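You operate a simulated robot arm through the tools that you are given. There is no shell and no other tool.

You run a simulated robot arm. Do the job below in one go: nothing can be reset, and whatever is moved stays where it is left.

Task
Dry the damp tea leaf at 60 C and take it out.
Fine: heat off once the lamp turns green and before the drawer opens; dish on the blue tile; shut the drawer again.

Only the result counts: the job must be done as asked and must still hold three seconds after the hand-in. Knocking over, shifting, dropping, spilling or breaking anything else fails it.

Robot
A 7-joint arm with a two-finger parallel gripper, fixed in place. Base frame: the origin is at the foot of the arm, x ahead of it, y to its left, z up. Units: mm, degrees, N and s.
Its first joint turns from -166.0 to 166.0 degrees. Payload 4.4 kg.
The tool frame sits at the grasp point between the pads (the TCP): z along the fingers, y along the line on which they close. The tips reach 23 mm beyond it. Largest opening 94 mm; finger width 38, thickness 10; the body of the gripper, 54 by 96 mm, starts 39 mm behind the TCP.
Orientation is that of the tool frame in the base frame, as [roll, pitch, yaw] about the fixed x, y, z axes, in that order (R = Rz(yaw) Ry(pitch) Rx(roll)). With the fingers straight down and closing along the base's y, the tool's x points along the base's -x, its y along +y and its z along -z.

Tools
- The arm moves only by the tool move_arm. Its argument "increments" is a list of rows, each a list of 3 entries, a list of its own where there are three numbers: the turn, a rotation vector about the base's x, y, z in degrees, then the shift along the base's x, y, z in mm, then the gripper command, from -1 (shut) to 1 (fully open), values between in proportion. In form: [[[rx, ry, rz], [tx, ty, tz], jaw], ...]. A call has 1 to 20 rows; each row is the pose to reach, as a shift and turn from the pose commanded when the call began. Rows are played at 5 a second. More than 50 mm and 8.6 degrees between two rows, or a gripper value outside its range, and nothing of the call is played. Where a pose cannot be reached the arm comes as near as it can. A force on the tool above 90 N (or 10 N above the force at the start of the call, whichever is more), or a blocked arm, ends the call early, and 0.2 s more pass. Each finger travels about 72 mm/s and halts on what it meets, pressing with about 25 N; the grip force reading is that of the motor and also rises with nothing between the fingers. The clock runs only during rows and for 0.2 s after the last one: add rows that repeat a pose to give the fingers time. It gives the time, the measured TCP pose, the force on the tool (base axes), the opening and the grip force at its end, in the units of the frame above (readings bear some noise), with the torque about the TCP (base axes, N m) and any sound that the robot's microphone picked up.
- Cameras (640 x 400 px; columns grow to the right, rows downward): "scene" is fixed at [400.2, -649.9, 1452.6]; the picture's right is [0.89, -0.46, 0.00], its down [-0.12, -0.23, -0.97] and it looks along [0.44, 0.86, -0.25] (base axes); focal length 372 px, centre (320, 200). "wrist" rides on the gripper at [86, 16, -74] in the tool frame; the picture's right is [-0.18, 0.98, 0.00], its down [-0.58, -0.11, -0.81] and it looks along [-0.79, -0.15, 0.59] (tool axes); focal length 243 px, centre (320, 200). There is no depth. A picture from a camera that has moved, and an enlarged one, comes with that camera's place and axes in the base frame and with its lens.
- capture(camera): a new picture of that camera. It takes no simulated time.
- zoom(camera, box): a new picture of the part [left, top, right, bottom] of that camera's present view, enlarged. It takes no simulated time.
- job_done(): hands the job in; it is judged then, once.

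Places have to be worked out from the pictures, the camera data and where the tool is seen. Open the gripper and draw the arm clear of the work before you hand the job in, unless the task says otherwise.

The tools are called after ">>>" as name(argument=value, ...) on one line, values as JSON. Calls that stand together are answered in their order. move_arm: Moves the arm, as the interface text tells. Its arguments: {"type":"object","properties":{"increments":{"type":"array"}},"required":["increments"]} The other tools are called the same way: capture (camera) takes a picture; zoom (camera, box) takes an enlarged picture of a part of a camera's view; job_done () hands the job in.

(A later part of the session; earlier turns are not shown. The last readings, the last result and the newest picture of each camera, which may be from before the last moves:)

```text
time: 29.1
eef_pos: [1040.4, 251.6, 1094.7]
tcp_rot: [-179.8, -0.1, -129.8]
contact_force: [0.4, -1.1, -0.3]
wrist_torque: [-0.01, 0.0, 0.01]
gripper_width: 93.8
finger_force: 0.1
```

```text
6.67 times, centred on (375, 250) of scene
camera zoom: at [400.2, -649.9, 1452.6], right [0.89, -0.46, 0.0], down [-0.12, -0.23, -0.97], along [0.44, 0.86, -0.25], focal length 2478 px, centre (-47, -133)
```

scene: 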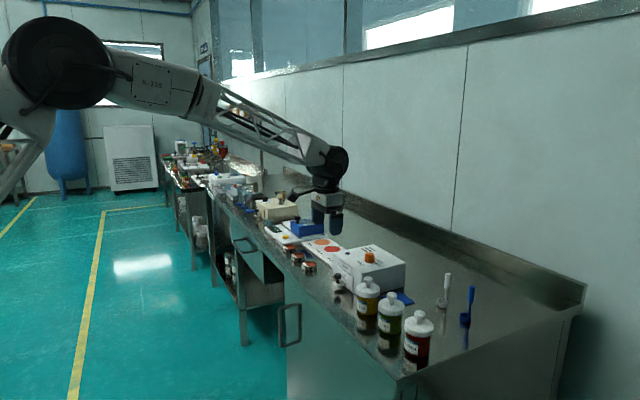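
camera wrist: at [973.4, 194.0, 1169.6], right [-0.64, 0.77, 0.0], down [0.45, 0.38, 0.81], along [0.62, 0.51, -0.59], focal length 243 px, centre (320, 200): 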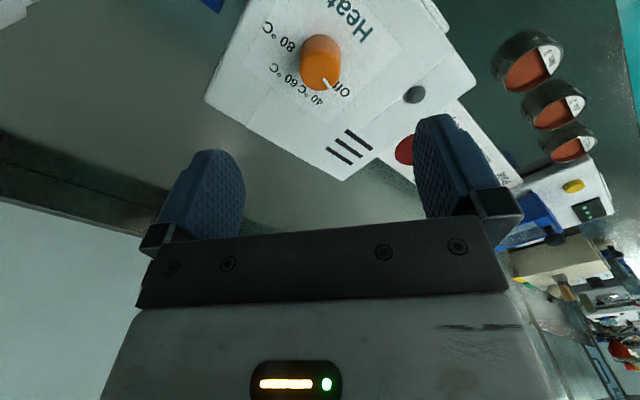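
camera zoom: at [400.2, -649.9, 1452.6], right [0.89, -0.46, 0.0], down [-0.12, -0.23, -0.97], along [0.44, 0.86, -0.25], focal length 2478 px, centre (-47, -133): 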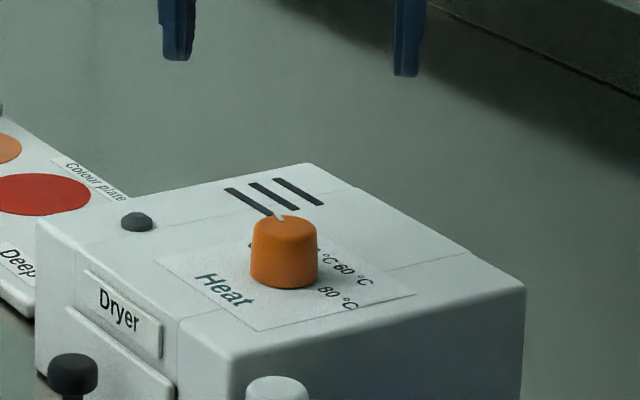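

The knob is at Off and nothing has shifted. I now swing back to a straight orientation in front of the dryer to look at the drawer handle.

>>> move_arm(increments=[[[0, 0, -7], [-30, 0, 0], 1], [[0, 0, -14], [-60, 5, 0], 1], [[0, 0, -21], [-90, 10, 0], 1], [[0, 0, -28], [-120, 15, -10], 1], [[0, 0, -35], [-150, 20, -20], 1], [[0, 0, -42], [-180, 24, -35], 1], [[0, 0, -50], [-190, 27, -45], 1], [[0, 0, -50], [-190, 27, -45], 1]])

>>> capture(camera="wrist")

>>> zoom(camera="wrist", box=[240, 60, 420, 200])

>>> zoom(camera="scene", box=[320, 240, 400, 300])

```text
time: 30.9
eef_pos: [849.8, 278.1, 1050.2]
tcp_rot: [-179.8, -0.1, -179.9]
contact_force: [0.2, 0.0, 0.1]
wrist_torque: [0.01, 0.02, -0.01]
gripper_width: 93.9
finger_force: 0.0
```

```text
taken
camera wrist: at [763.9, 292.8, 1125.2], right [0.18, 0.98, 0.0], down [0.58, -0.11, 0.81], along [0.79, -0.15, -0.59], focal length 243 px, centre (320, 200)
```

wrist: 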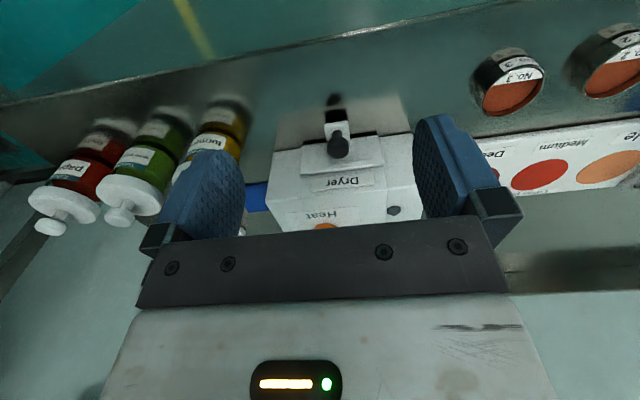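

```text
2.86 times, centred on (330, 130) of wrist
camera zoom: at [763.9, 292.8, 1125.2], right [0.18, 0.98, 0.0], down [0.58, -0.11, 0.81], along [0.79, -0.15, -0.59], focal length 693 px, centre (291, 400)
```

zoom: 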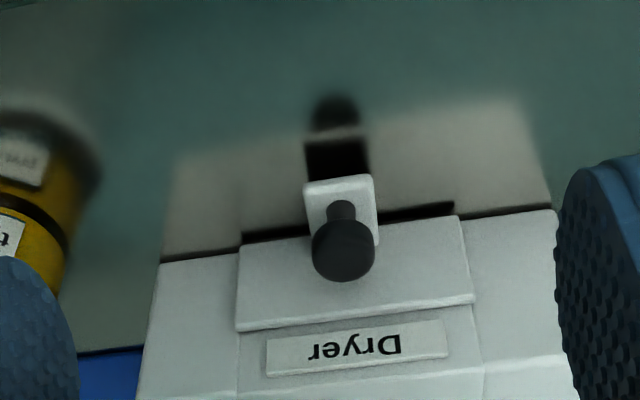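

```text
6.67 times, centred on (360, 270) of scene
camera zoom: at [400.2, -649.9, 1452.6], right [0.89, -0.46, 0.0], down [-0.12, -0.23, -0.97], along [0.44, 0.86, -0.25], focal length 2478 px, centre (53, -267)
```

zoom: 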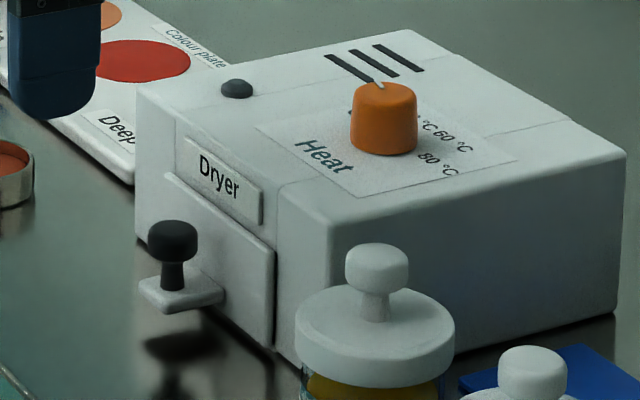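

The drawer-handle cap is about (944, 280, 925), ledge top near z 905, drawer front plate face near x 959. I move to just above and slightly in front of the handle for a closer look.

>>> move_arm(increments=[[[0, 0, 0], [40, 2, -20], 1], [[0, 0, 0], [80, 2, -40], 1], [[0, 0, 0], [85, 2, -50], 1], [[0, 0, 0], [85, 2, -50], 1]])

>>> capture(camera="wrist")

>>> zoom(camera="wrist", box=[240, 0, 400, 130])

>>> zoom(camera="scene", box=[310, 235, 390, 295])

```text
time: 31.9
eef_pos: [933.8, 280.3, 1000.5]
tcp_rot: [-179.8, -0.1, -179.8]
contact_force: [-1.0, -0.1, -0.9]
wrist_torque: [0.0, 0.0, 0.02]
gripper_width: 93.9
finger_force: 0.1
```

```text
taken
camera wrist: at [848.9, 294.3, 1075.6], right [0.18, 0.98, 0.0], down [0.58, -0.1, 0.81], along [0.79, -0.15, -0.59], focal length 243 px, centre (320, 200)
```

wrist: 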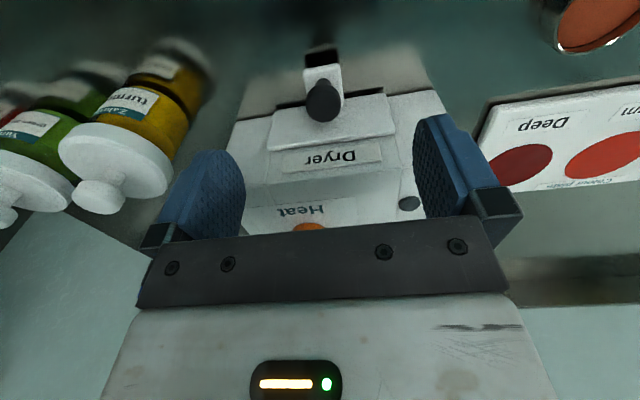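

```text
3.08 times, centred on (320, 65) of wrist
camera zoom: at [848.9, 294.3, 1075.6], right [0.18, 0.98, 0.0], down [0.58, -0.1, 0.81], along [0.79, -0.15, -0.59], focal length 746 px, centre (320, 615)
```

zoom: 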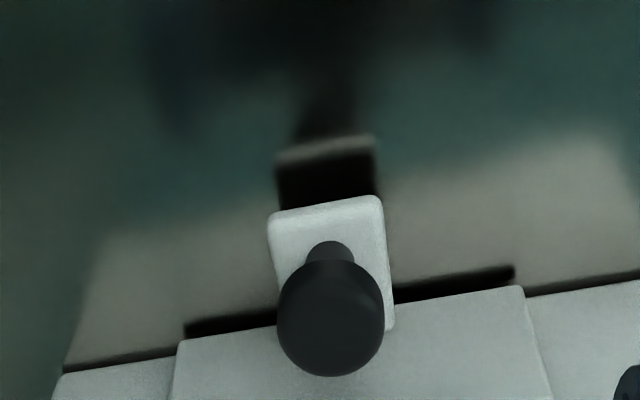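

```text
6.67 times, centred on (350, 265) of scene
camera zoom: at [400.2, -649.9, 1452.6], right [0.89, -0.46, 0.0], down [-0.12, -0.23, -0.97], along [0.44, 0.86, -0.25], focal length 2478 px, centre (120, -233)
```

zoom: 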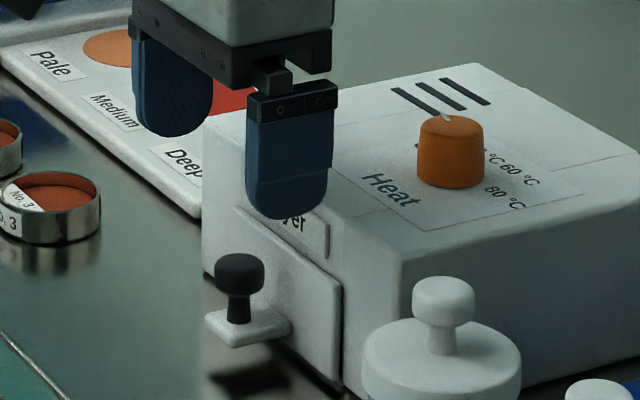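

The cap measures at about (942, 280), 24 mm wide, on a 24 mm ledge from x 927. I descend so the pads straddle the cap with the tips staying above the ledge.

>>> move_arm(increments=[[[0, 0, 0], [1.5, 1.2, -25], 1], [[0, 0, 0], [1.5, 1.2, -45], 1], [[0, 0, 0], [1.5, 1.2, -58], 1], [[0, 0, 0], [1.5, 1.2, -67], 1], [[0, 0, 0], [1.5, 1.2, -67], 1]])

>>> capture(camera="wrist")

>>> zoom(camera="scene", box=[310, 235, 390, 295])

```text
time: 33.1
eef_pos: [935.7, 281.8, 932.5]
tcp_rot: [-179.8, -0.1, -179.8]
contact_force: [-0.6, 0.0, 0.2]
wrist_torque: [0.03, -0.01, -0.01]
gripper_width: 94.1
finger_force: 0.2
```

```text
taken
camera wrist: at [850.5, 295.6, 1008.3], right [0.18, 0.98, 0.0], down [0.58, -0.1, 0.81], along [0.79, -0.15, -0.59], focal length 243 px, centre (320, 200)
```

wrist: 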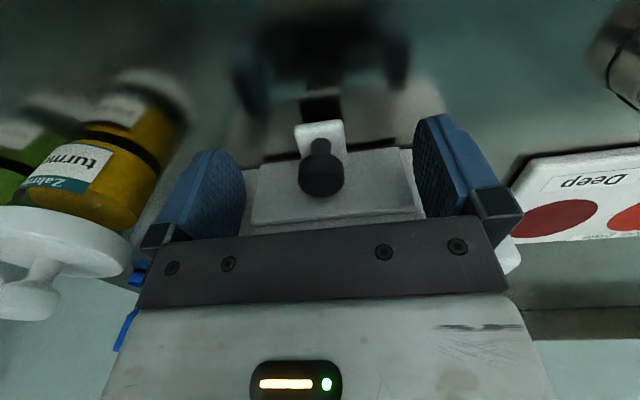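

```text
6.67 times, centred on (350, 265) of scene
camera zoom: at [400.2, -649.9, 1452.6], right [0.89, -0.46, 0.0], down [-0.12, -0.23, -0.97], along [0.44, 0.86, -0.25], focal length 2478 px, centre (120, -233)
```

zoom: 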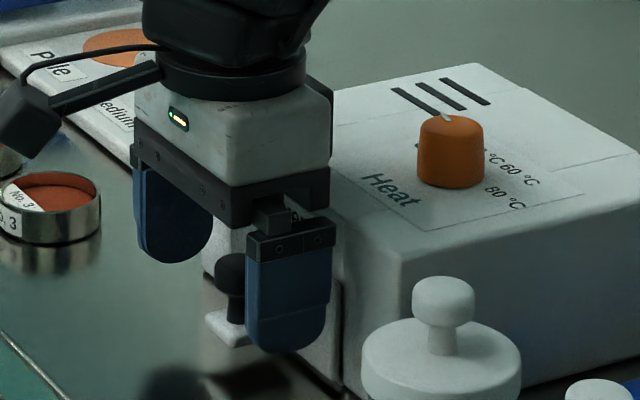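

The cap is centred between the fingers. I close on it.

>>> move_arm(increments=[[[0, 0, 0], [0, 0, 0], -0.2], [[0, 0, 0], [0, 0, 0], -0.4], [[0, 0, 0], [0, 0, 0], -1], [[0, 0, 0], [0, 0, 0], -1], [[0, 0, 0], [0, 0, 0], -1]])

>>> zoom(camera="scene", box=[310, 235, 390, 295])

```text
time: 34.3
eef_pos: [935.2, 279.3, 933.5]
tcp_rot: [-179.8, -0.1, -179.9]
contact_force: [-2.9, -11.5, 1.2]
wrist_torque: [-0.17, 0.08, -0.07]
gripper_width: 23.4
finger_force: 44.3
```

```text
6.67 times, centred on (350, 265) of scene
camera zoom: at [400.2, -649.9, 1452.6], right [0.89, -0.46, 0.0], down [-0.12, -0.23, -0.97], along [0.44, 0.86, -0.25], focal length 2478 px, centre (120, -233)
```

zoom: 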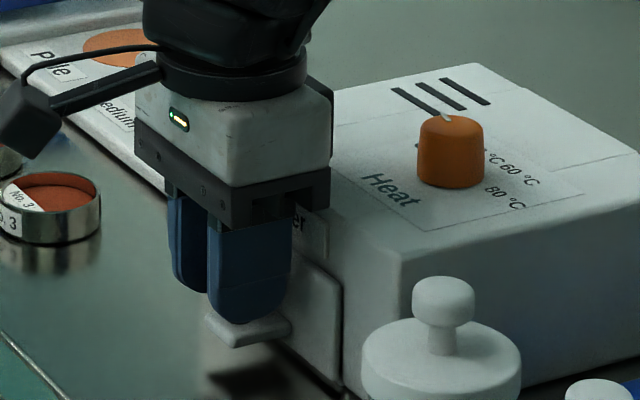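

The cap is held (23.4 mm) with only ~11 N side load. I pull the drawer straight out along −x, slowly, 60 mm first.

>>> move_arm(increments=[[[0, 0, 0], [-5, -0.4, 0], -1], [[0, 0, 0], [-12, -0.4, 0], -1], [[0, 0, 0], [-20, -0.4, 0], -1], [[0, 0, 0], [-28, -0.4, 0], -1], [[0, 0, 0], [-36, -0.4, 0], -1], [[0, 0, 0], [-44, -0.4, 0], -1], [[0, 0, 0], [-52, -0.4, 0], -1], [[0, 0, 0], [-60, -0.4, 0], -1], [[0, 0, 0], [-60, -0.4, 0], -1]])

>>> zoom(camera="scene", box=[290, 235, 390, 310])

>>> capture(camera="wrist")

```text
time: 36.3
eef_pos: [876.2, 279.7, 932.9]
tcp_rot: [-179.9, -0.2, -179.9]
contact_force: [0.2, -12.5, -2.3]
wrist_torque: [-0.17, 0.48, -0.08]
gripper_width: 23.5
finger_force: 44.9
```

```text
5.33 times, centred on (340, 272) of scene
camera zoom: at [400.2, -649.9, 1452.6], right [0.89, -0.46, 0.0], down [-0.12, -0.23, -0.97], along [0.44, 0.86, -0.25], focal length 1982 px, centre (213, -187)
```

zoom: 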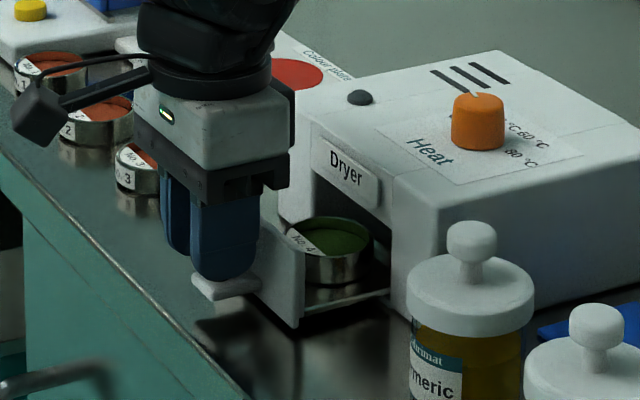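

```text
taken
camera wrist: at [790.5, 295.1, 1008.4], right [0.18, 0.98, 0.0], down [0.58, -0.1, 0.81], along [0.79, -0.15, -0.59], focal length 243 px, centre (320, 200)
```

wrist: 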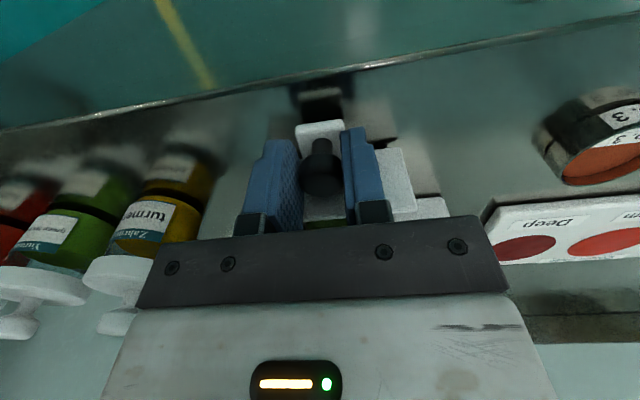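

The drawer is opening and shows dish No. 4 with green leaf inside. I pull a further 25 mm gently so the gripper can get at the dish from above clear of the dryer front.

>>> move_arm(increments=[[[0, 0, 0], [-4, -0.3, 0], -1], [[0, 0, 0], [-8, -0.3, 0], -1], [[0, 0, 0], [-12, -0.3, 0], -1], [[0, 0, 0], [-16, -0.3, 0], -1], [[0, 0, 0], [-20, -0.3, 0], -1], [[0, 0, 0], [-25, -0.3, 0], -1], [[0, 0, 0], [-25, -0.3, 0], -1]])

>>> zoom(camera="scene", box=[290, 235, 390, 310])

```text
time: 37.9
eef_pos: [852.1, 280.8, 932.8]
tcp_rot: [-179.8, -0.1, -179.8]
contact_force: [0.5, 1.9, -2.3]
wrist_torque: [0.02, -0.41, 0.01]
gripper_width: 23.7
finger_force: 44.8
```

```text
5.33 times, centred on (340, 272) of scene
camera zoom: at [400.2, -649.9, 1452.6], right [0.89, -0.46, 0.0], down [-0.12, -0.23, -0.97], along [0.44, 0.86, -0.25], focal length 1982 px, centre (213, -187)
```

zoom: 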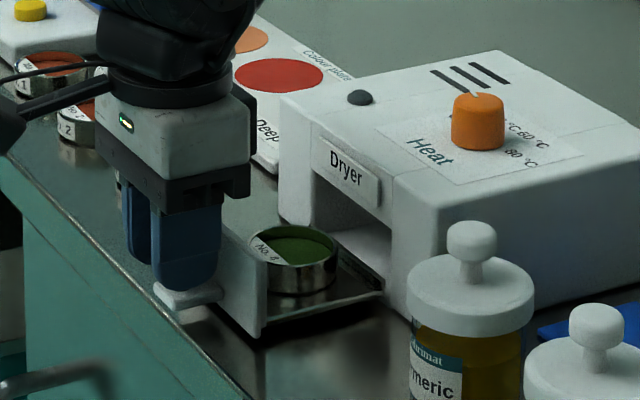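

The drawer is 85 mm out with the dish fully exposed. I release the handle and rise, then back off to view the tray.

>>> move_arm(increments=[[[0, 0, 0], [0, 0, 0], 0], [[0, 0, 0], [0, 0, 0], 0.2], [[0, 0, 0], [0, 0, 0], 0.2], [[0, 0, 0], [0, 0, 30], 0.2], [[0, 0, 0], [0, 0, 70], 0.5], [[0, 0, 0], [0, 0, 110], 1], [[0, 0, 0], [-20, 0, 140], 1], [[0, 0, 0], [-20, 0, 140], 1]])

>>> capture(camera="wrist")

>>> zoom(camera="scene", box=[300, 240, 380, 300])

```text
time: 39.7
eef_pos: [831.1, 280.7, 1073.7]
tcp_rot: [-179.8, -0.1, -179.8]
contact_force: [-0.8, -0.3, -0.6]
wrist_torque: [-0.01, -0.01, 0.0]
gripper_width: 94.0
finger_force: 0.1
```

```text
taken
camera wrist: at [745.6, 295.6, 1148.5], right [0.18, 0.98, 0.0], down [0.58, -0.1, 0.81], along [0.79, -0.15, -0.59], focal length 243 px, centre (320, 200)
```

wrist: 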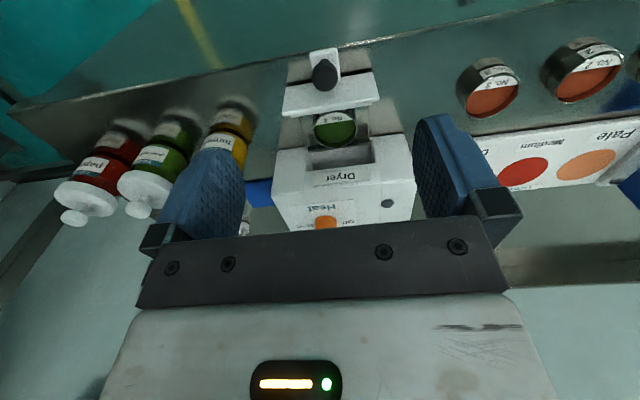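

```text
6.67 times, centred on (340, 270) of scene
camera zoom: at [400.2, -649.9, 1452.6], right [0.89, -0.46, 0.0], down [-0.12, -0.23, -0.97], along [0.44, 0.86, -0.25], focal length 2478 px, centre (187, -267)
```

zoom: 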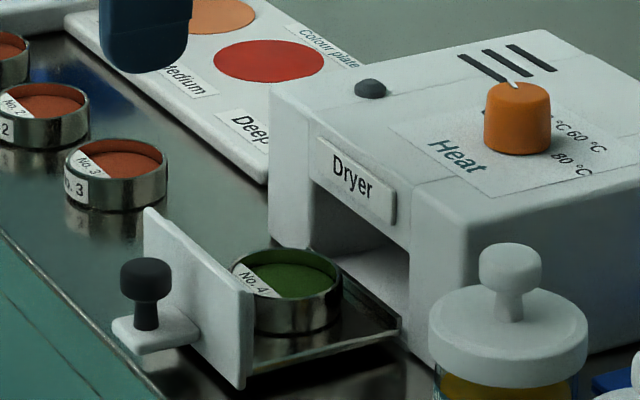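

The dish sits on a flat tray just behind the drawer front. I zoom in with the wrist camera to measure its centre and rim.

>>> zoom(camera="wrist", box=[265, 30, 415, 180])

>>> zoom(camera="scene", box=[320, 262, 360, 292])

```text
2.67 times, centred on (340, 105) of wrist
camera zoom: at [745.6, 295.6, 1148.5], right [0.18, 0.98, 0.0], down [0.58, -0.1, 0.81], along [0.79, -0.15, -0.59], focal length 647 px, centre (267, 453)
```

zoom: 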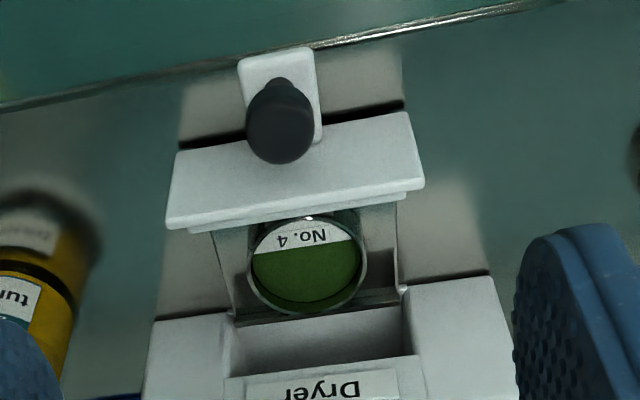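

```text
13.33 times, centred on (340, 277) of scene
camera zoom: at [400.2, -649.9, 1452.6], right [0.89, -0.46, 0.0], down [-0.12, -0.23, -0.97], along [0.44, 0.86, -0.25], focal length 4955 px, centre (53, -827)
```

zoom: 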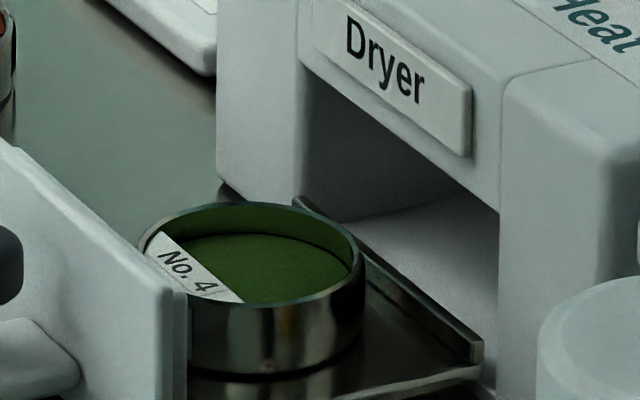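

Dish No. 4 is about 54 mm wide, centred near (929, 280), rim near z 914, on a tray about y 240–322 with low lips. I move above it with the fingers partly open for a closer look.

>>> move_arm(increments=[[[0, 0, 0], [35, 0, -20], 1], [[0, 0, 0], [70, 0, -40], 0.6], [[0, 0, 0], [96, 0, -60], 0.36], [[0, 0, 0], [96, 0, -70], 0.36], [[0, 0, 0], [96, 0, -70], 0.36]])

>>> capture(camera="wrist")

>>> zoom(camera="wrist", box=[240, 0, 400, 160])

>>> zoom(camera="scene", box=[310, 235, 390, 295])

```text
time: 40.9
eef_pos: [927.4, 280.7, 1002.6]
tcp_rot: [-179.7, -0.2, -179.8]
contact_force: [0.5, 0.1, 0.2]
wrist_torque: [0.0, 0.02, 0.01]
gripper_width: 63.9
finger_force: 0.0
```

```text
taken
camera wrist: at [842.1, 295.5, 1078.1], right [0.18, 0.98, 0.0], down [0.58, -0.1, 0.81], along [0.79, -0.15, -0.59], focal length 243 px, centre (320, 200)
```

wrist: 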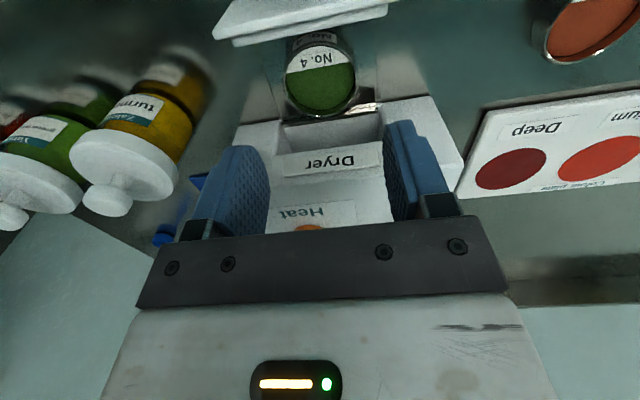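

```text
2.50 times, centred on (320, 80) of wrist
camera zoom: at [842.1, 295.5, 1078.1], right [0.18, 0.98, 0.0], down [0.58, -0.1, 0.81], along [0.79, -0.15, -0.59], focal length 606 px, centre (320, 500)
```

zoom: 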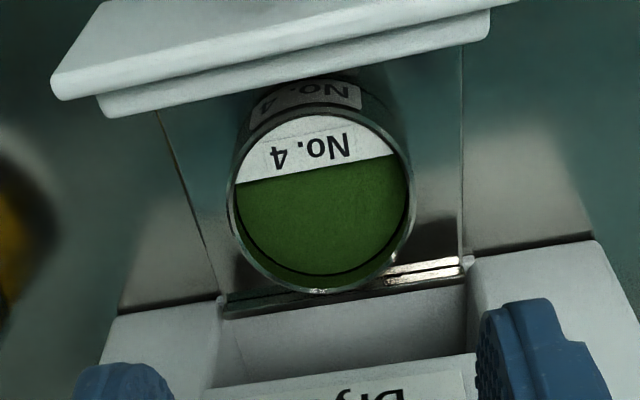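

```text
6.67 times, centred on (350, 265) of scene
camera zoom: at [400.2, -649.9, 1452.6], right [0.89, -0.46, 0.0], down [-0.12, -0.23, -0.97], along [0.44, 0.86, -0.25], focal length 2478 px, centre (120, -233)
```

zoom: 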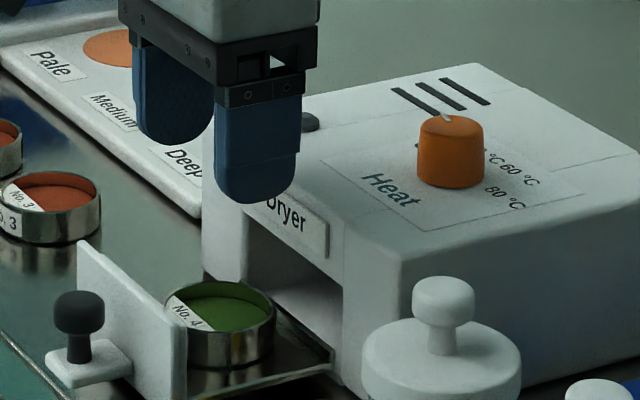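

The dish is centred under the tool within ~1 mm. I descend so the fingertips stop around z 908, just below the rim but above the tray lips.

>>> move_arm(increments=[[[0, 0, 0], [0, 0.8, -25], 0.36], [[0, 0, 0], [0, 0.8, -45], 0.36], [[0, 0, 0], [0, 0.8, -60], 0.36], [[0, 0, 0], [0, 0.8, -68], 0.36], [[0, 0, 0], [0, 0.8, -72], 0.36], [[0, 0, 0], [0, 0.8, -72], 0.36]])

>>> capture(camera="wrist")

>>> zoom(camera="scene", box=[310, 245, 370, 290])

```text
time: 42.3
eef_pos: [928.2, 281.9, 931.7]
tcp_rot: [-179.9, -0.1, -179.8]
contact_force: [0.1, 0.2, 0.1]
wrist_torque: [-0.01, 0.0, 0.01]
gripper_width: 63.8
finger_force: 0.0
```

```text
taken
camera wrist: at [841.9, 295.9, 1006.2], right [0.18, 0.98, 0.0], down [0.58, -0.1, 0.81], along [0.79, -0.15, -0.59], focal length 243 px, centre (320, 200)
```

wrist: 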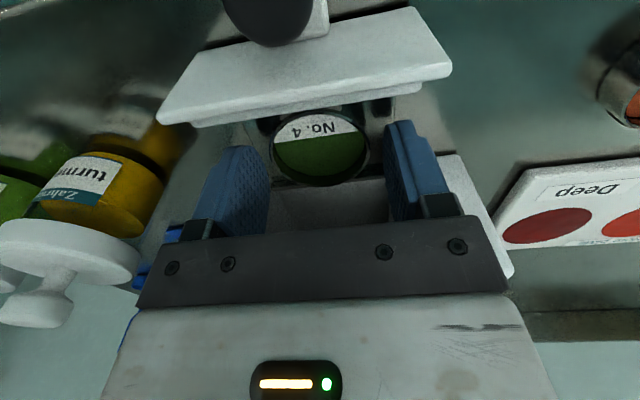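

```text
8.89 times, centred on (340, 268) of scene
camera zoom: at [400.2, -649.9, 1452.6], right [0.89, -0.46, 0.0], down [-0.12, -0.23, -0.97], along [0.44, 0.86, -0.25], focal length 3303 px, centre (142, -400)
```

zoom: 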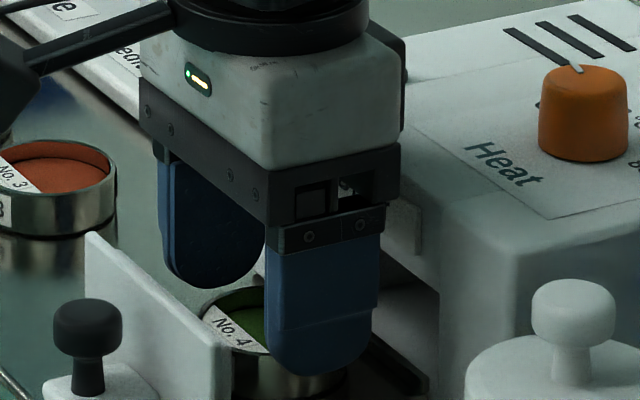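

The fingers straddle the dish with margin to the tray edge. I lower 5 mm more for a fuller grip and close.

>>> move_arm(increments=[[[0, 0, 0], [0, 0, -3], 0.36], [[0, 0, 0], [0, 0, -5], 0.36], [[0, 0, 0], [0, 0, -5], 0.2], [[0, 0, 0], [0, 0, -5], 0.1], [[0, 0, 0], [0, 0, -5], -1], [[0, 0, 0], [0, 0, -5], -1], [[0, 0, 0], [0, 0, -5], -1]])

>>> capture(camera="wrist")

>>> zoom(camera="scene", box=[310, 245, 370, 290])

```text
time: 43.9
eef_pos: [928.0, 281.4, 925.3]
tcp_rot: [-179.9, -0.1, -179.7]
contact_force: [0.0, -0.2, -0.7]
wrist_torque: [0.02, 0.02, 0.01]
gripper_width: 52.7
finger_force: 25.2
```

```text
taken
camera wrist: at [841.9, 295.7, 1001.3], right [0.18, 0.98, 0.0], down [0.58, -0.1, 0.81], along [0.79, -0.15, -0.59], focal length 243 px, centre (320, 200)
```

wrist: 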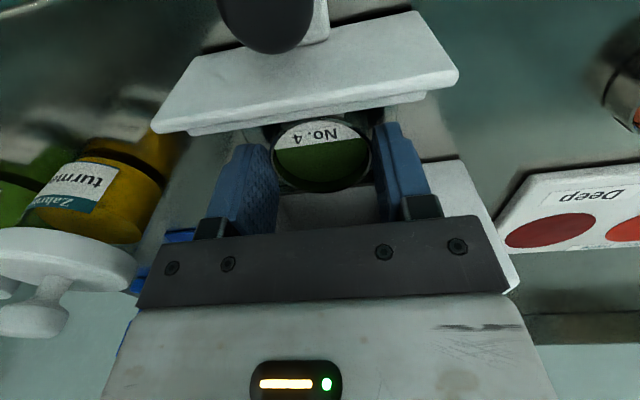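

```text
8.89 times, centred on (340, 268) of scene
camera zoom: at [400.2, -649.9, 1452.6], right [0.89, -0.46, 0.0], down [-0.12, -0.23, -0.97], along [0.44, 0.86, -0.25], focal length 3303 px, centre (142, -400)
```

zoom: 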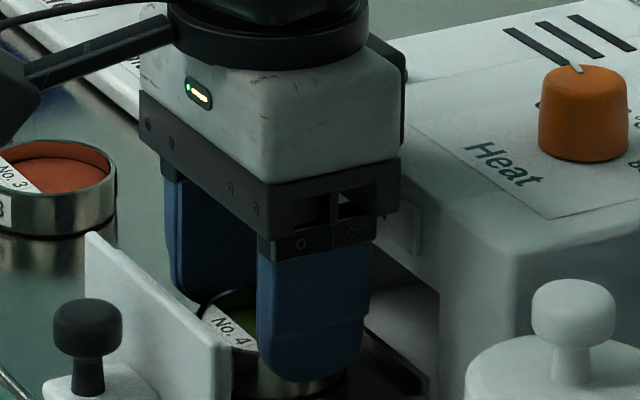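

The dish is held (52.7 mm, 25 N). I lift slowly a little and check that the dish comes up with the gripper.

>>> move_arm(increments=[[[0, 0, 0], [0, 0, 3], -1], [[0, 0, 0], [0, 0, 8], -1], [[0, 0, 0], [0, 0, 15], -1], [[0, 0, 0], [0, 0, 25], -1], [[0, 0, 0], [0, 0, 25], -1]])

>>> capture(camera="wrist")

>>> zoom(camera="scene", box=[310, 245, 370, 290])

```text
time: 45.1
eef_pos: [927.4, 282.4, 951.0]
tcp_rot: [-179.8, -0.1, -179.8]
contact_force: [0.1, -0.3, -0.6]
wrist_torque: [0.01, 0.02, 0.0]
gripper_width: 52.9
finger_force: 25.2
```

```text
taken
camera wrist: at [841.9, 295.9, 1026.0], right [0.18, 0.98, 0.0], down [0.58, -0.1, 0.81], along [0.79, -0.15, -0.59], focal length 243 px, centre (320, 200)
```

wrist: 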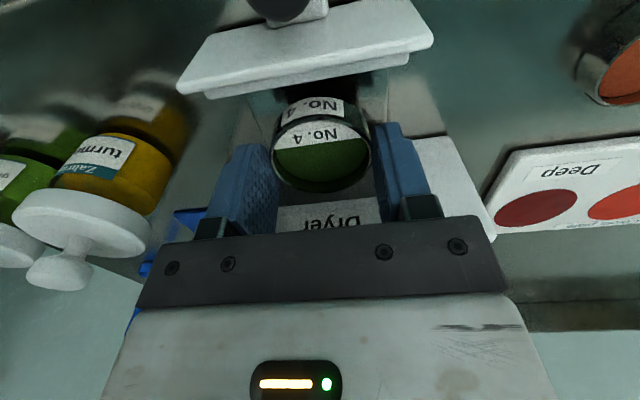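

```text
8.89 times, centred on (340, 268) of scene
camera zoom: at [400.2, -649.9, 1452.6], right [0.89, -0.46, 0.0], down [-0.12, -0.23, -0.97], along [0.44, 0.86, -0.25], focal length 3303 px, centre (142, -400)
```

zoom: 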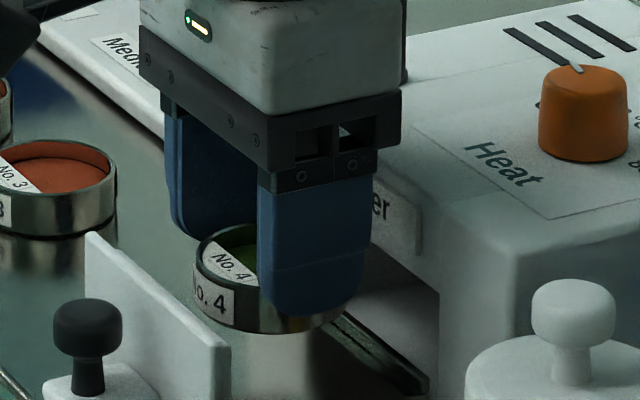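

The dish is up and level in the grip. I lift straight up another ~130 mm to clear everything before traversing.

>>> move_arm(increments=[[[0, 0, 0], [0, 0, 20], -1], [[0, 0, 0], [0, 0, 45], -1], [[0, 0, 0], [0, 0, 70], -1], [[0, 0, 0], [0, 0, 95], -1], [[0, 0, 0], [0, 0, 115], -1], [[0, 0, 0], [0, 0, 130], -1], [[0, 0, 0], [0, 0, 130], -1]])

```text
time: 46.7
eef_pos: [927.7, 280.7, 1081.0]
tcp_rot: [-179.8, -0.2, -179.9]
contact_force: [-0.2, 0.3, -1.0]
wrist_torque: [0.0, 0.0, 0.01]
gripper_width: 52.7
finger_force: 25.0
```

Grip is steady at z 1081. I traverse at this height to above the blue tile while turning the tool +88° so the wrist camera ends up on the clear side.

>>> move_arm(increments=[[[0, 0, 7.33], [11, -12, 0], -1], [[0, 0, 14.67], [22, -24, 0], -1], [[0, 0, 22], [33, -36, 0], -1], [[0, 0, 29.33], [44, -48, 0], -1], [[0, 0, 36.67], [55, -60, 0], -1], [[0, 0, 44], [66, -72, 0], -1], [[0, 0, 51.33], [77, -84, 0], -1], [[0, 0, 58.67], [88, -96, 0], -1], [[0, 0, 66], [99, -108, 0], -1], [[0, 0, 73.33], [110, -120, 0], -1], [[0, 0, 80.67], [121, -132, 0], -1], [[0, 0, 88], [132, -144, 0], -1], [[0, 0, 88], [134, -144, 0], -1], [[0, 0, 88], [134, -144, 0], -1]])

>>> capture(camera="wrist")

>>> capture(camera="scene")

```text
time: 49.7
eef_pos: [1061.1, 136.9, 1081.5]
tcp_rot: [-179.8, -0.1, -91.8]
contact_force: [-0.9, 0.0, -1.6]
wrist_torque: [0.02, 0.0, -0.03]
gripper_width: 52.5
finger_force: 25.1
```

```text
taken
camera wrist: at [1043.1, 49.4, 1156.0], right [-0.98, 0.22, 0.0], down [0.12, 0.58, 0.81], along [0.18, 0.79, -0.59], focal length 243 px, centre (320, 200)
```

wrist: 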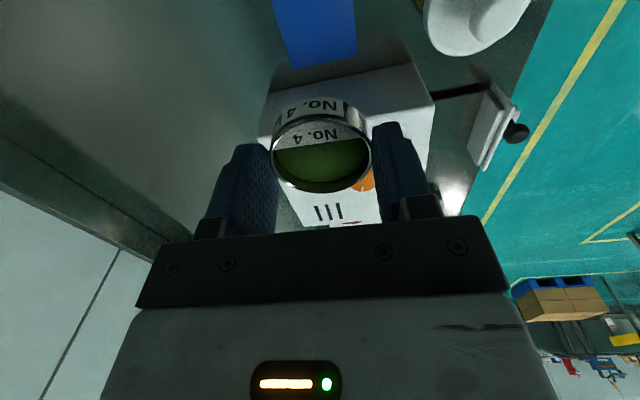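

```text
taken
```

scene: 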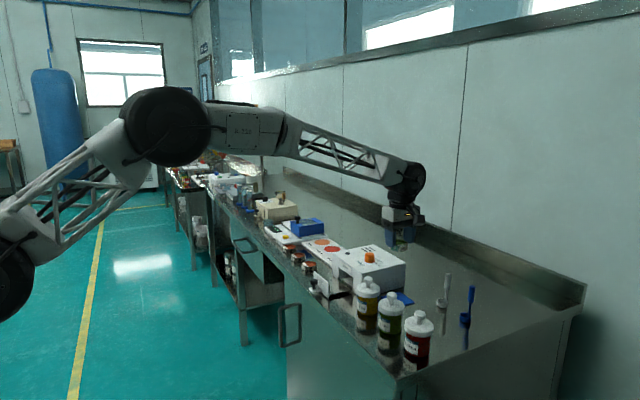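

The rotation worked and the tile shows at the top of the wrist view. I zoom to locate its corners.

>>> zoom(camera="wrist", box=[240, 0, 400, 100])

>>> zoom(camera="scene", box=[360, 200, 450, 320])

```text
4.00 times, centred on (320, 50) of wrist
camera zoom: at [1043.1, 49.4, 1156.0], right [-0.98, 0.22, 0.0], down [0.12, 0.58, 0.81], along [0.18, 0.79, -0.59], focal length 970 px, centre (320, 800)
```

zoom: 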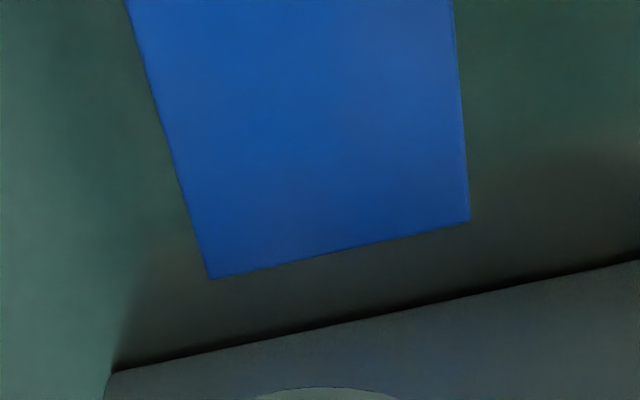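

```text
3.33 times, centred on (405, 260) of scene
camera zoom: at [400.2, -649.9, 1452.6], right [0.89, -0.46, 0.0], down [-0.12, -0.23, -0.97], along [0.44, 0.86, -0.25], focal length 1239 px, centre (37, 0)
```

zoom: 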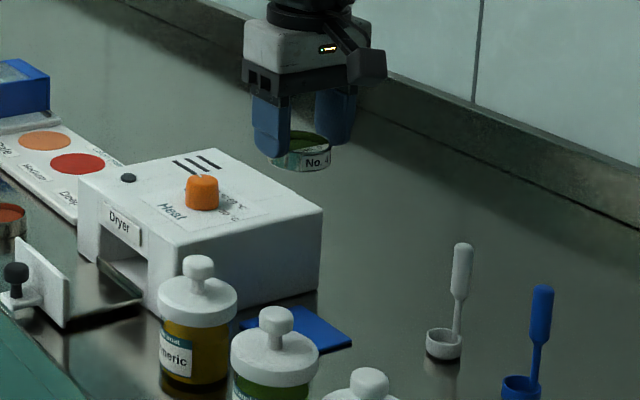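

The tile spans about x 1029–1098, y 101–169 (centre ≈ (1063.5, 135.5)). I shift 2 mm in x and descend towards it, stopping with the dish about 8 mm above.

>>> move_arm(increments=[[[0, 0, 0], [2, 0, -20], -1], [[0, 0, 0], [2, 0, -45], -1], [[0, 0, 0], [2, 0, -70], -1], [[0, 0, 0], [2, 0, -95], -1], [[0, 0, 0], [2, 0, -118], -1], [[0, 0, 0], [2, 0, -135], -1], [[0, 0, 0], [2, 0, -146], -1], [[0, 0, 0], [2, 0, -146], -1]])

>>> capture(camera="wrist")

>>> zoom(camera="scene", box=[370, 230, 430, 320])

```text
time: 51.5
eef_pos: [1062.8, 137.5, 934.7]
tcp_rot: [-179.8, 0.0, -91.8]
contact_force: [0.2, -0.4, -0.9]
wrist_torque: [0.01, 0.0, 0.01]
gripper_width: 52.6
finger_force: 24.5
```

```text
taken
camera wrist: at [1045.1, 49.8, 1009.7], right [-0.98, 0.22, 0.0], down [0.12, 0.58, 0.81], along [0.18, 0.79, -0.59], focal length 243 px, centre (320, 200)
```

wrist: 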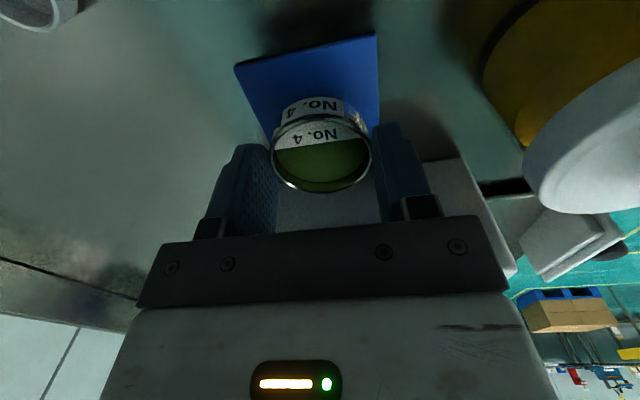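

```text
4.44 times, centred on (400, 275) of scene
camera zoom: at [400.2, -649.9, 1452.6], right [0.89, -0.46, 0.0], down [-0.12, -0.23, -0.97], along [0.44, 0.86, -0.25], focal length 1652 px, centre (-36, -133)
```

zoom: 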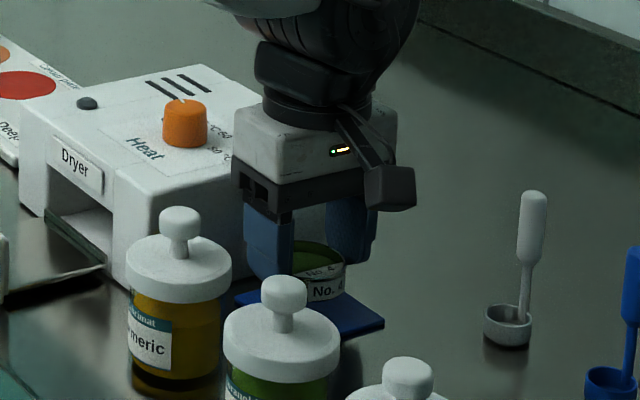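

The dish hovers just above the tile. I zoom in to check centring against the tile's near corners.

>>> zoom(camera="wrist", box=[220, 20, 400, 200])

>>> zoom(camera="scene", box=[385, 275, 425, 315])

```text
2.22 times, centred on (310, 110) of wrist
camera zoom: at [1045.1, 49.8, 1009.7], right [-0.98, 0.22, 0.0], down [0.12, 0.58, 0.81], along [0.18, 0.79, -0.59], focal length 539 px, centre (342, 400)
```

zoom: 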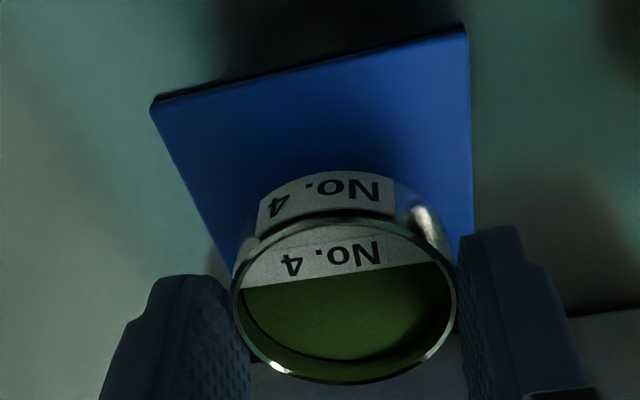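

```text
10.00 times, centred on (405, 295) of scene
camera zoom: at [400.2, -649.9, 1452.6], right [0.89, -0.46, 0.0], down [-0.12, -0.23, -0.97], along [0.44, 0.86, -0.25], focal length 3716 px, centre (-530, -750)
```

zoom: 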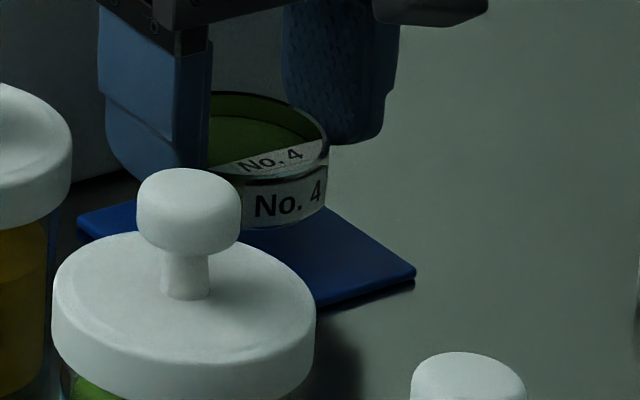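

The dish is within ~2 mm of the tile centre. I shift 2 mm toward −y and lower in small steps, watching the vertical force.

>>> move_arm(increments=[[[0, 0, 0], [0, -2, -2], -1], [[0, 0, 0], [0, -2, -4], -1], [[0, 0, 0], [0, -2, -6], -1], [[0, 0, 0], [0, -2, -7.5], -1], [[0, 0, 0], [0, -2, -7.5], -1]])

>>> zoom(camera="scene", box=[385, 275, 425, 315])

```text
time: 52.7
eef_pos: [1063.7, 135.0, 927.0]
tcp_rot: [-179.8, -0.1, -91.8]
contact_force: [-0.5, 0.3, -1.1]
wrist_torque: [0.0, 0.02, 0.02]
gripper_width: 52.8
finger_force: 25.2
```

```text
10.00 times, centred on (405, 295) of scene
camera zoom: at [400.2, -649.9, 1452.6], right [0.89, -0.46, 0.0], down [-0.12, -0.23, -0.97], along [0.44, 0.86, -0.25], focal length 3716 px, centre (-530, -750)
```

zoom: 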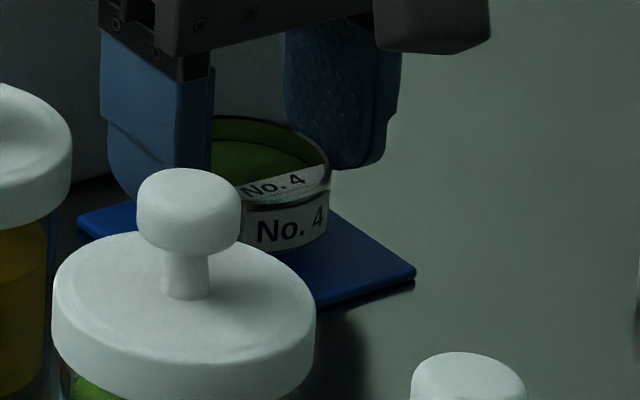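

No contact yet at z 927. I go down another 3 mm in 1 mm steps.

>>> move_arm(increments=[[[0, 0, 0], [0, 0, -1], -1], [[0, 0, 0], [0, 0, -2], -1], [[0, 0, 0], [0, 0, -3], -1], [[0, 0, 0], [0, 0, -3], -1]])

>>> zoom(camera="scene", box=[385, 275, 425, 315])

```text
time: 53.7
eef_pos: [1062.9, 134.7, 924.3]
tcp_rot: [-179.7, -0.1, -91.7]
contact_force: [-0.3, 0.7, -0.5]
wrist_torque: [-0.02, -0.01, 0.03]
gripper_width: 53.0
finger_force: 24.6
```

```text
10.00 times, centred on (405, 295) of scene
camera zoom: at [400.2, -649.9, 1452.6], right [0.89, -0.46, 0.0], down [-0.12, -0.23, -0.97], along [0.44, 0.86, -0.25], focal length 3716 px, centre (-530, -750)
```

zoom: 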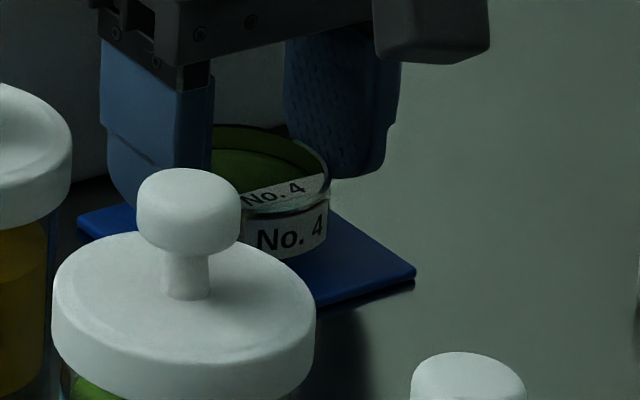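

Still no contact at z 924. I continue another 2 mm in half-steps.

>>> move_arm(increments=[[[0, 0, 0], [0, 0, -0.7], -1], [[0, 0, 0], [0, 0, -1.4], -1], [[0, 0, 0], [0, 0, -2], -1], [[0, 0, 0], [0, 0, -2], -1]])

>>> zoom(camera="scene", box=[385, 275, 425, 315])

```text
time: 54.7
eef_pos: [1063.8, 134.8, 923.1]
tcp_rot: [-179.8, -0.2, -91.8]
contact_force: [0.1, 0.2, -0.8]
wrist_torque: [-0.01, -0.05, 0.02]
gripper_width: 52.5
finger_force: 25.4
```

```text
10.00 times, centred on (405, 295) of scene
camera zoom: at [400.2, -649.9, 1452.6], right [0.89, -0.46, 0.0], down [-0.12, -0.23, -0.97], along [0.44, 0.86, -0.25], focal length 3716 px, centre (-530, -750)
```

zoom: 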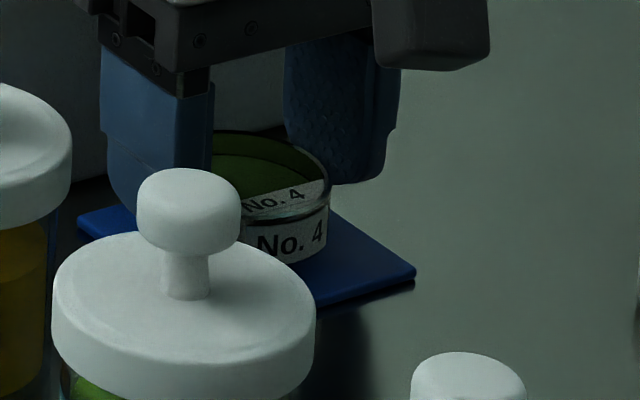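

Still hanging free; the picture suggests about 3–4 mm to go. I continue lowering in sub-millimetre rows.

>>> move_arm(increments=[[[0, 0, 0], [0, 0, -0.7], -1], [[0, 0, 0], [0, 0, -1.4], -1], [[0, 0, 0], [0, 0, -2], -1], [[0, 0, 0], [0, 0, -2], -1]])

>>> zoom(camera="scene", box=[385, 275, 425, 315])

```text
time: 55.7
eef_pos: [1062.8, 134.7, 921.0]
tcp_rot: [-179.8, -0.2, -91.8]
contact_force: [0.3, 0.6, 0.4]
wrist_torque: [0.02, 0.0, 0.0]
gripper_width: 52.8
finger_force: 24.7
```

```text
10.00 times, centred on (405, 295) of scene
camera zoom: at [400.2, -649.9, 1452.6], right [0.89, -0.46, 0.0], down [-0.12, -0.23, -0.97], along [0.44, 0.86, -0.25], focal length 3716 px, centre (-530, -750)
```

zoom: 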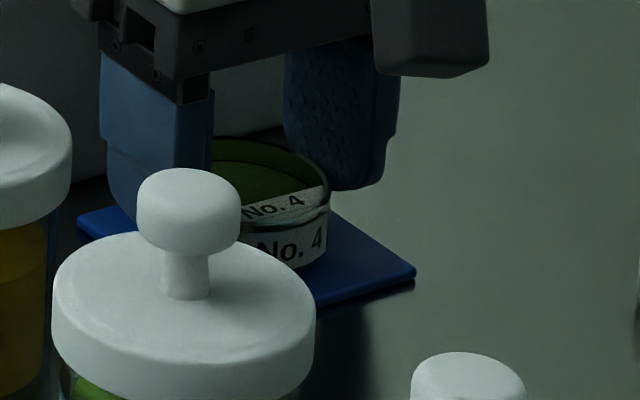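

Force is still near zero at z 921. I lower another 1.5 mm.

>>> move_arm(increments=[[[0, 0, 0], [0, 0, -0.5], -1], [[0, 0, 0], [0, 0, -1], -1], [[0, 0, 0], [0, 0, -1.5], -1], [[0, 0, 0], [0, 0, -1.5], -1]])

>>> zoom(camera="scene", box=[385, 275, 425, 315])

>>> zoom(camera="wrist", box=[220, 20, 400, 200])

```text
time: 56.7
eef_pos: [1063.4, 135.5, 918.8]
tcp_rot: [-179.7, -0.1, -91.8]
contact_force: [0.3, -1.2, 3.6]
wrist_torque: [-0.02, 0.06, 0.05]
gripper_width: 52.7
finger_force: 25.3
```

```text
10.00 times, centred on (405, 295) of scene
camera zoom: at [400.2, -649.9, 1452.6], right [0.89, -0.46, 0.0], down [-0.12, -0.23, -0.97], along [0.44, 0.86, -0.25], focal length 3716 px, centre (-530, -750)
```

zoom: 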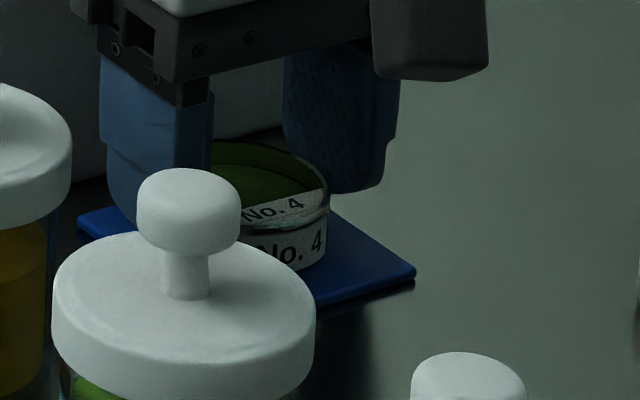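

```text
2.22 times, centred on (310, 110) of wrist
camera zoom: at [1045.2, 48.0, 994.4], right [-0.98, 0.22, 0.0], down [0.12, 0.58, 0.81], along [0.18, 0.79, -0.59], focal length 539 px, centre (342, 400)
```

zoom: 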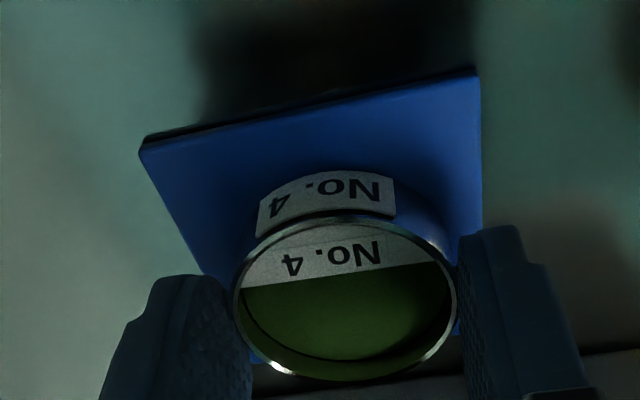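

A small upward force (≈4 N) shows the dish has touched down, centred on the tile in both directions to ~3 mm. I open the fingers moderately and hold.

>>> move_arm(increments=[[[0, 0, 0], [0, 0, 0], 0.2], [[0, 0, 0], [0, 0, 0], 0.4], [[0, 0, 0], [0, 0, 0], 0.6], [[0, 0, 0], [0, 0, 0], 0.6], [[0, 0, 0], [0, 0, 0], 0.6]])

>>> zoom(camera="wrist", box=[220, 20, 400, 200])

>>> zoom(camera="scene", box=[385, 275, 425, 315])

```text
time: 57.9
eef_pos: [1064.0, 135.9, 917.9]
tcp_rot: [-179.8, 0.0, -91.9]
contact_force: [0.3, 0.7, 0.2]
wrist_torque: [0.01, -0.02, 0.03]
gripper_width: 75.3
finger_force: 0.1
```

```text
2.22 times, centred on (310, 110) of wrist
camera zoom: at [1045.1, 48.1, 993.9], right [-0.98, 0.22, 0.0], down [0.13, 0.58, 0.81], along [0.18, 0.79, -0.59], focal length 539 px, centre (342, 400)
```

zoom: 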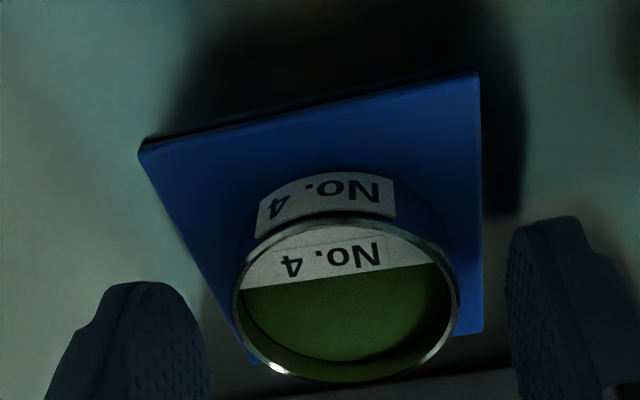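

```text
10.00 times, centred on (405, 295) of scene
camera zoom: at [400.2, -649.9, 1452.6], right [0.89, -0.46, 0.0], down [-0.12, -0.23, -0.97], along [0.44, 0.86, -0.25], focal length 3716 px, centre (-530, -750)
```

zoom: 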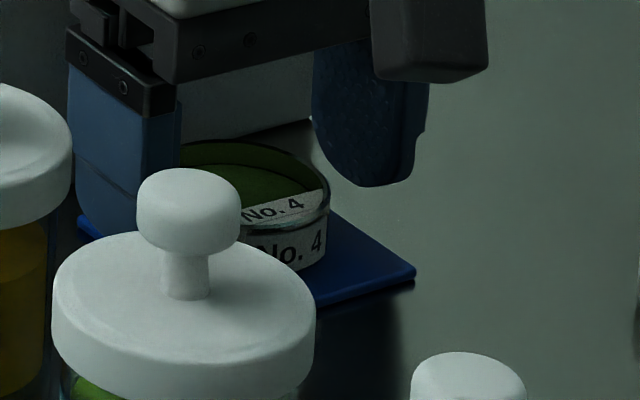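

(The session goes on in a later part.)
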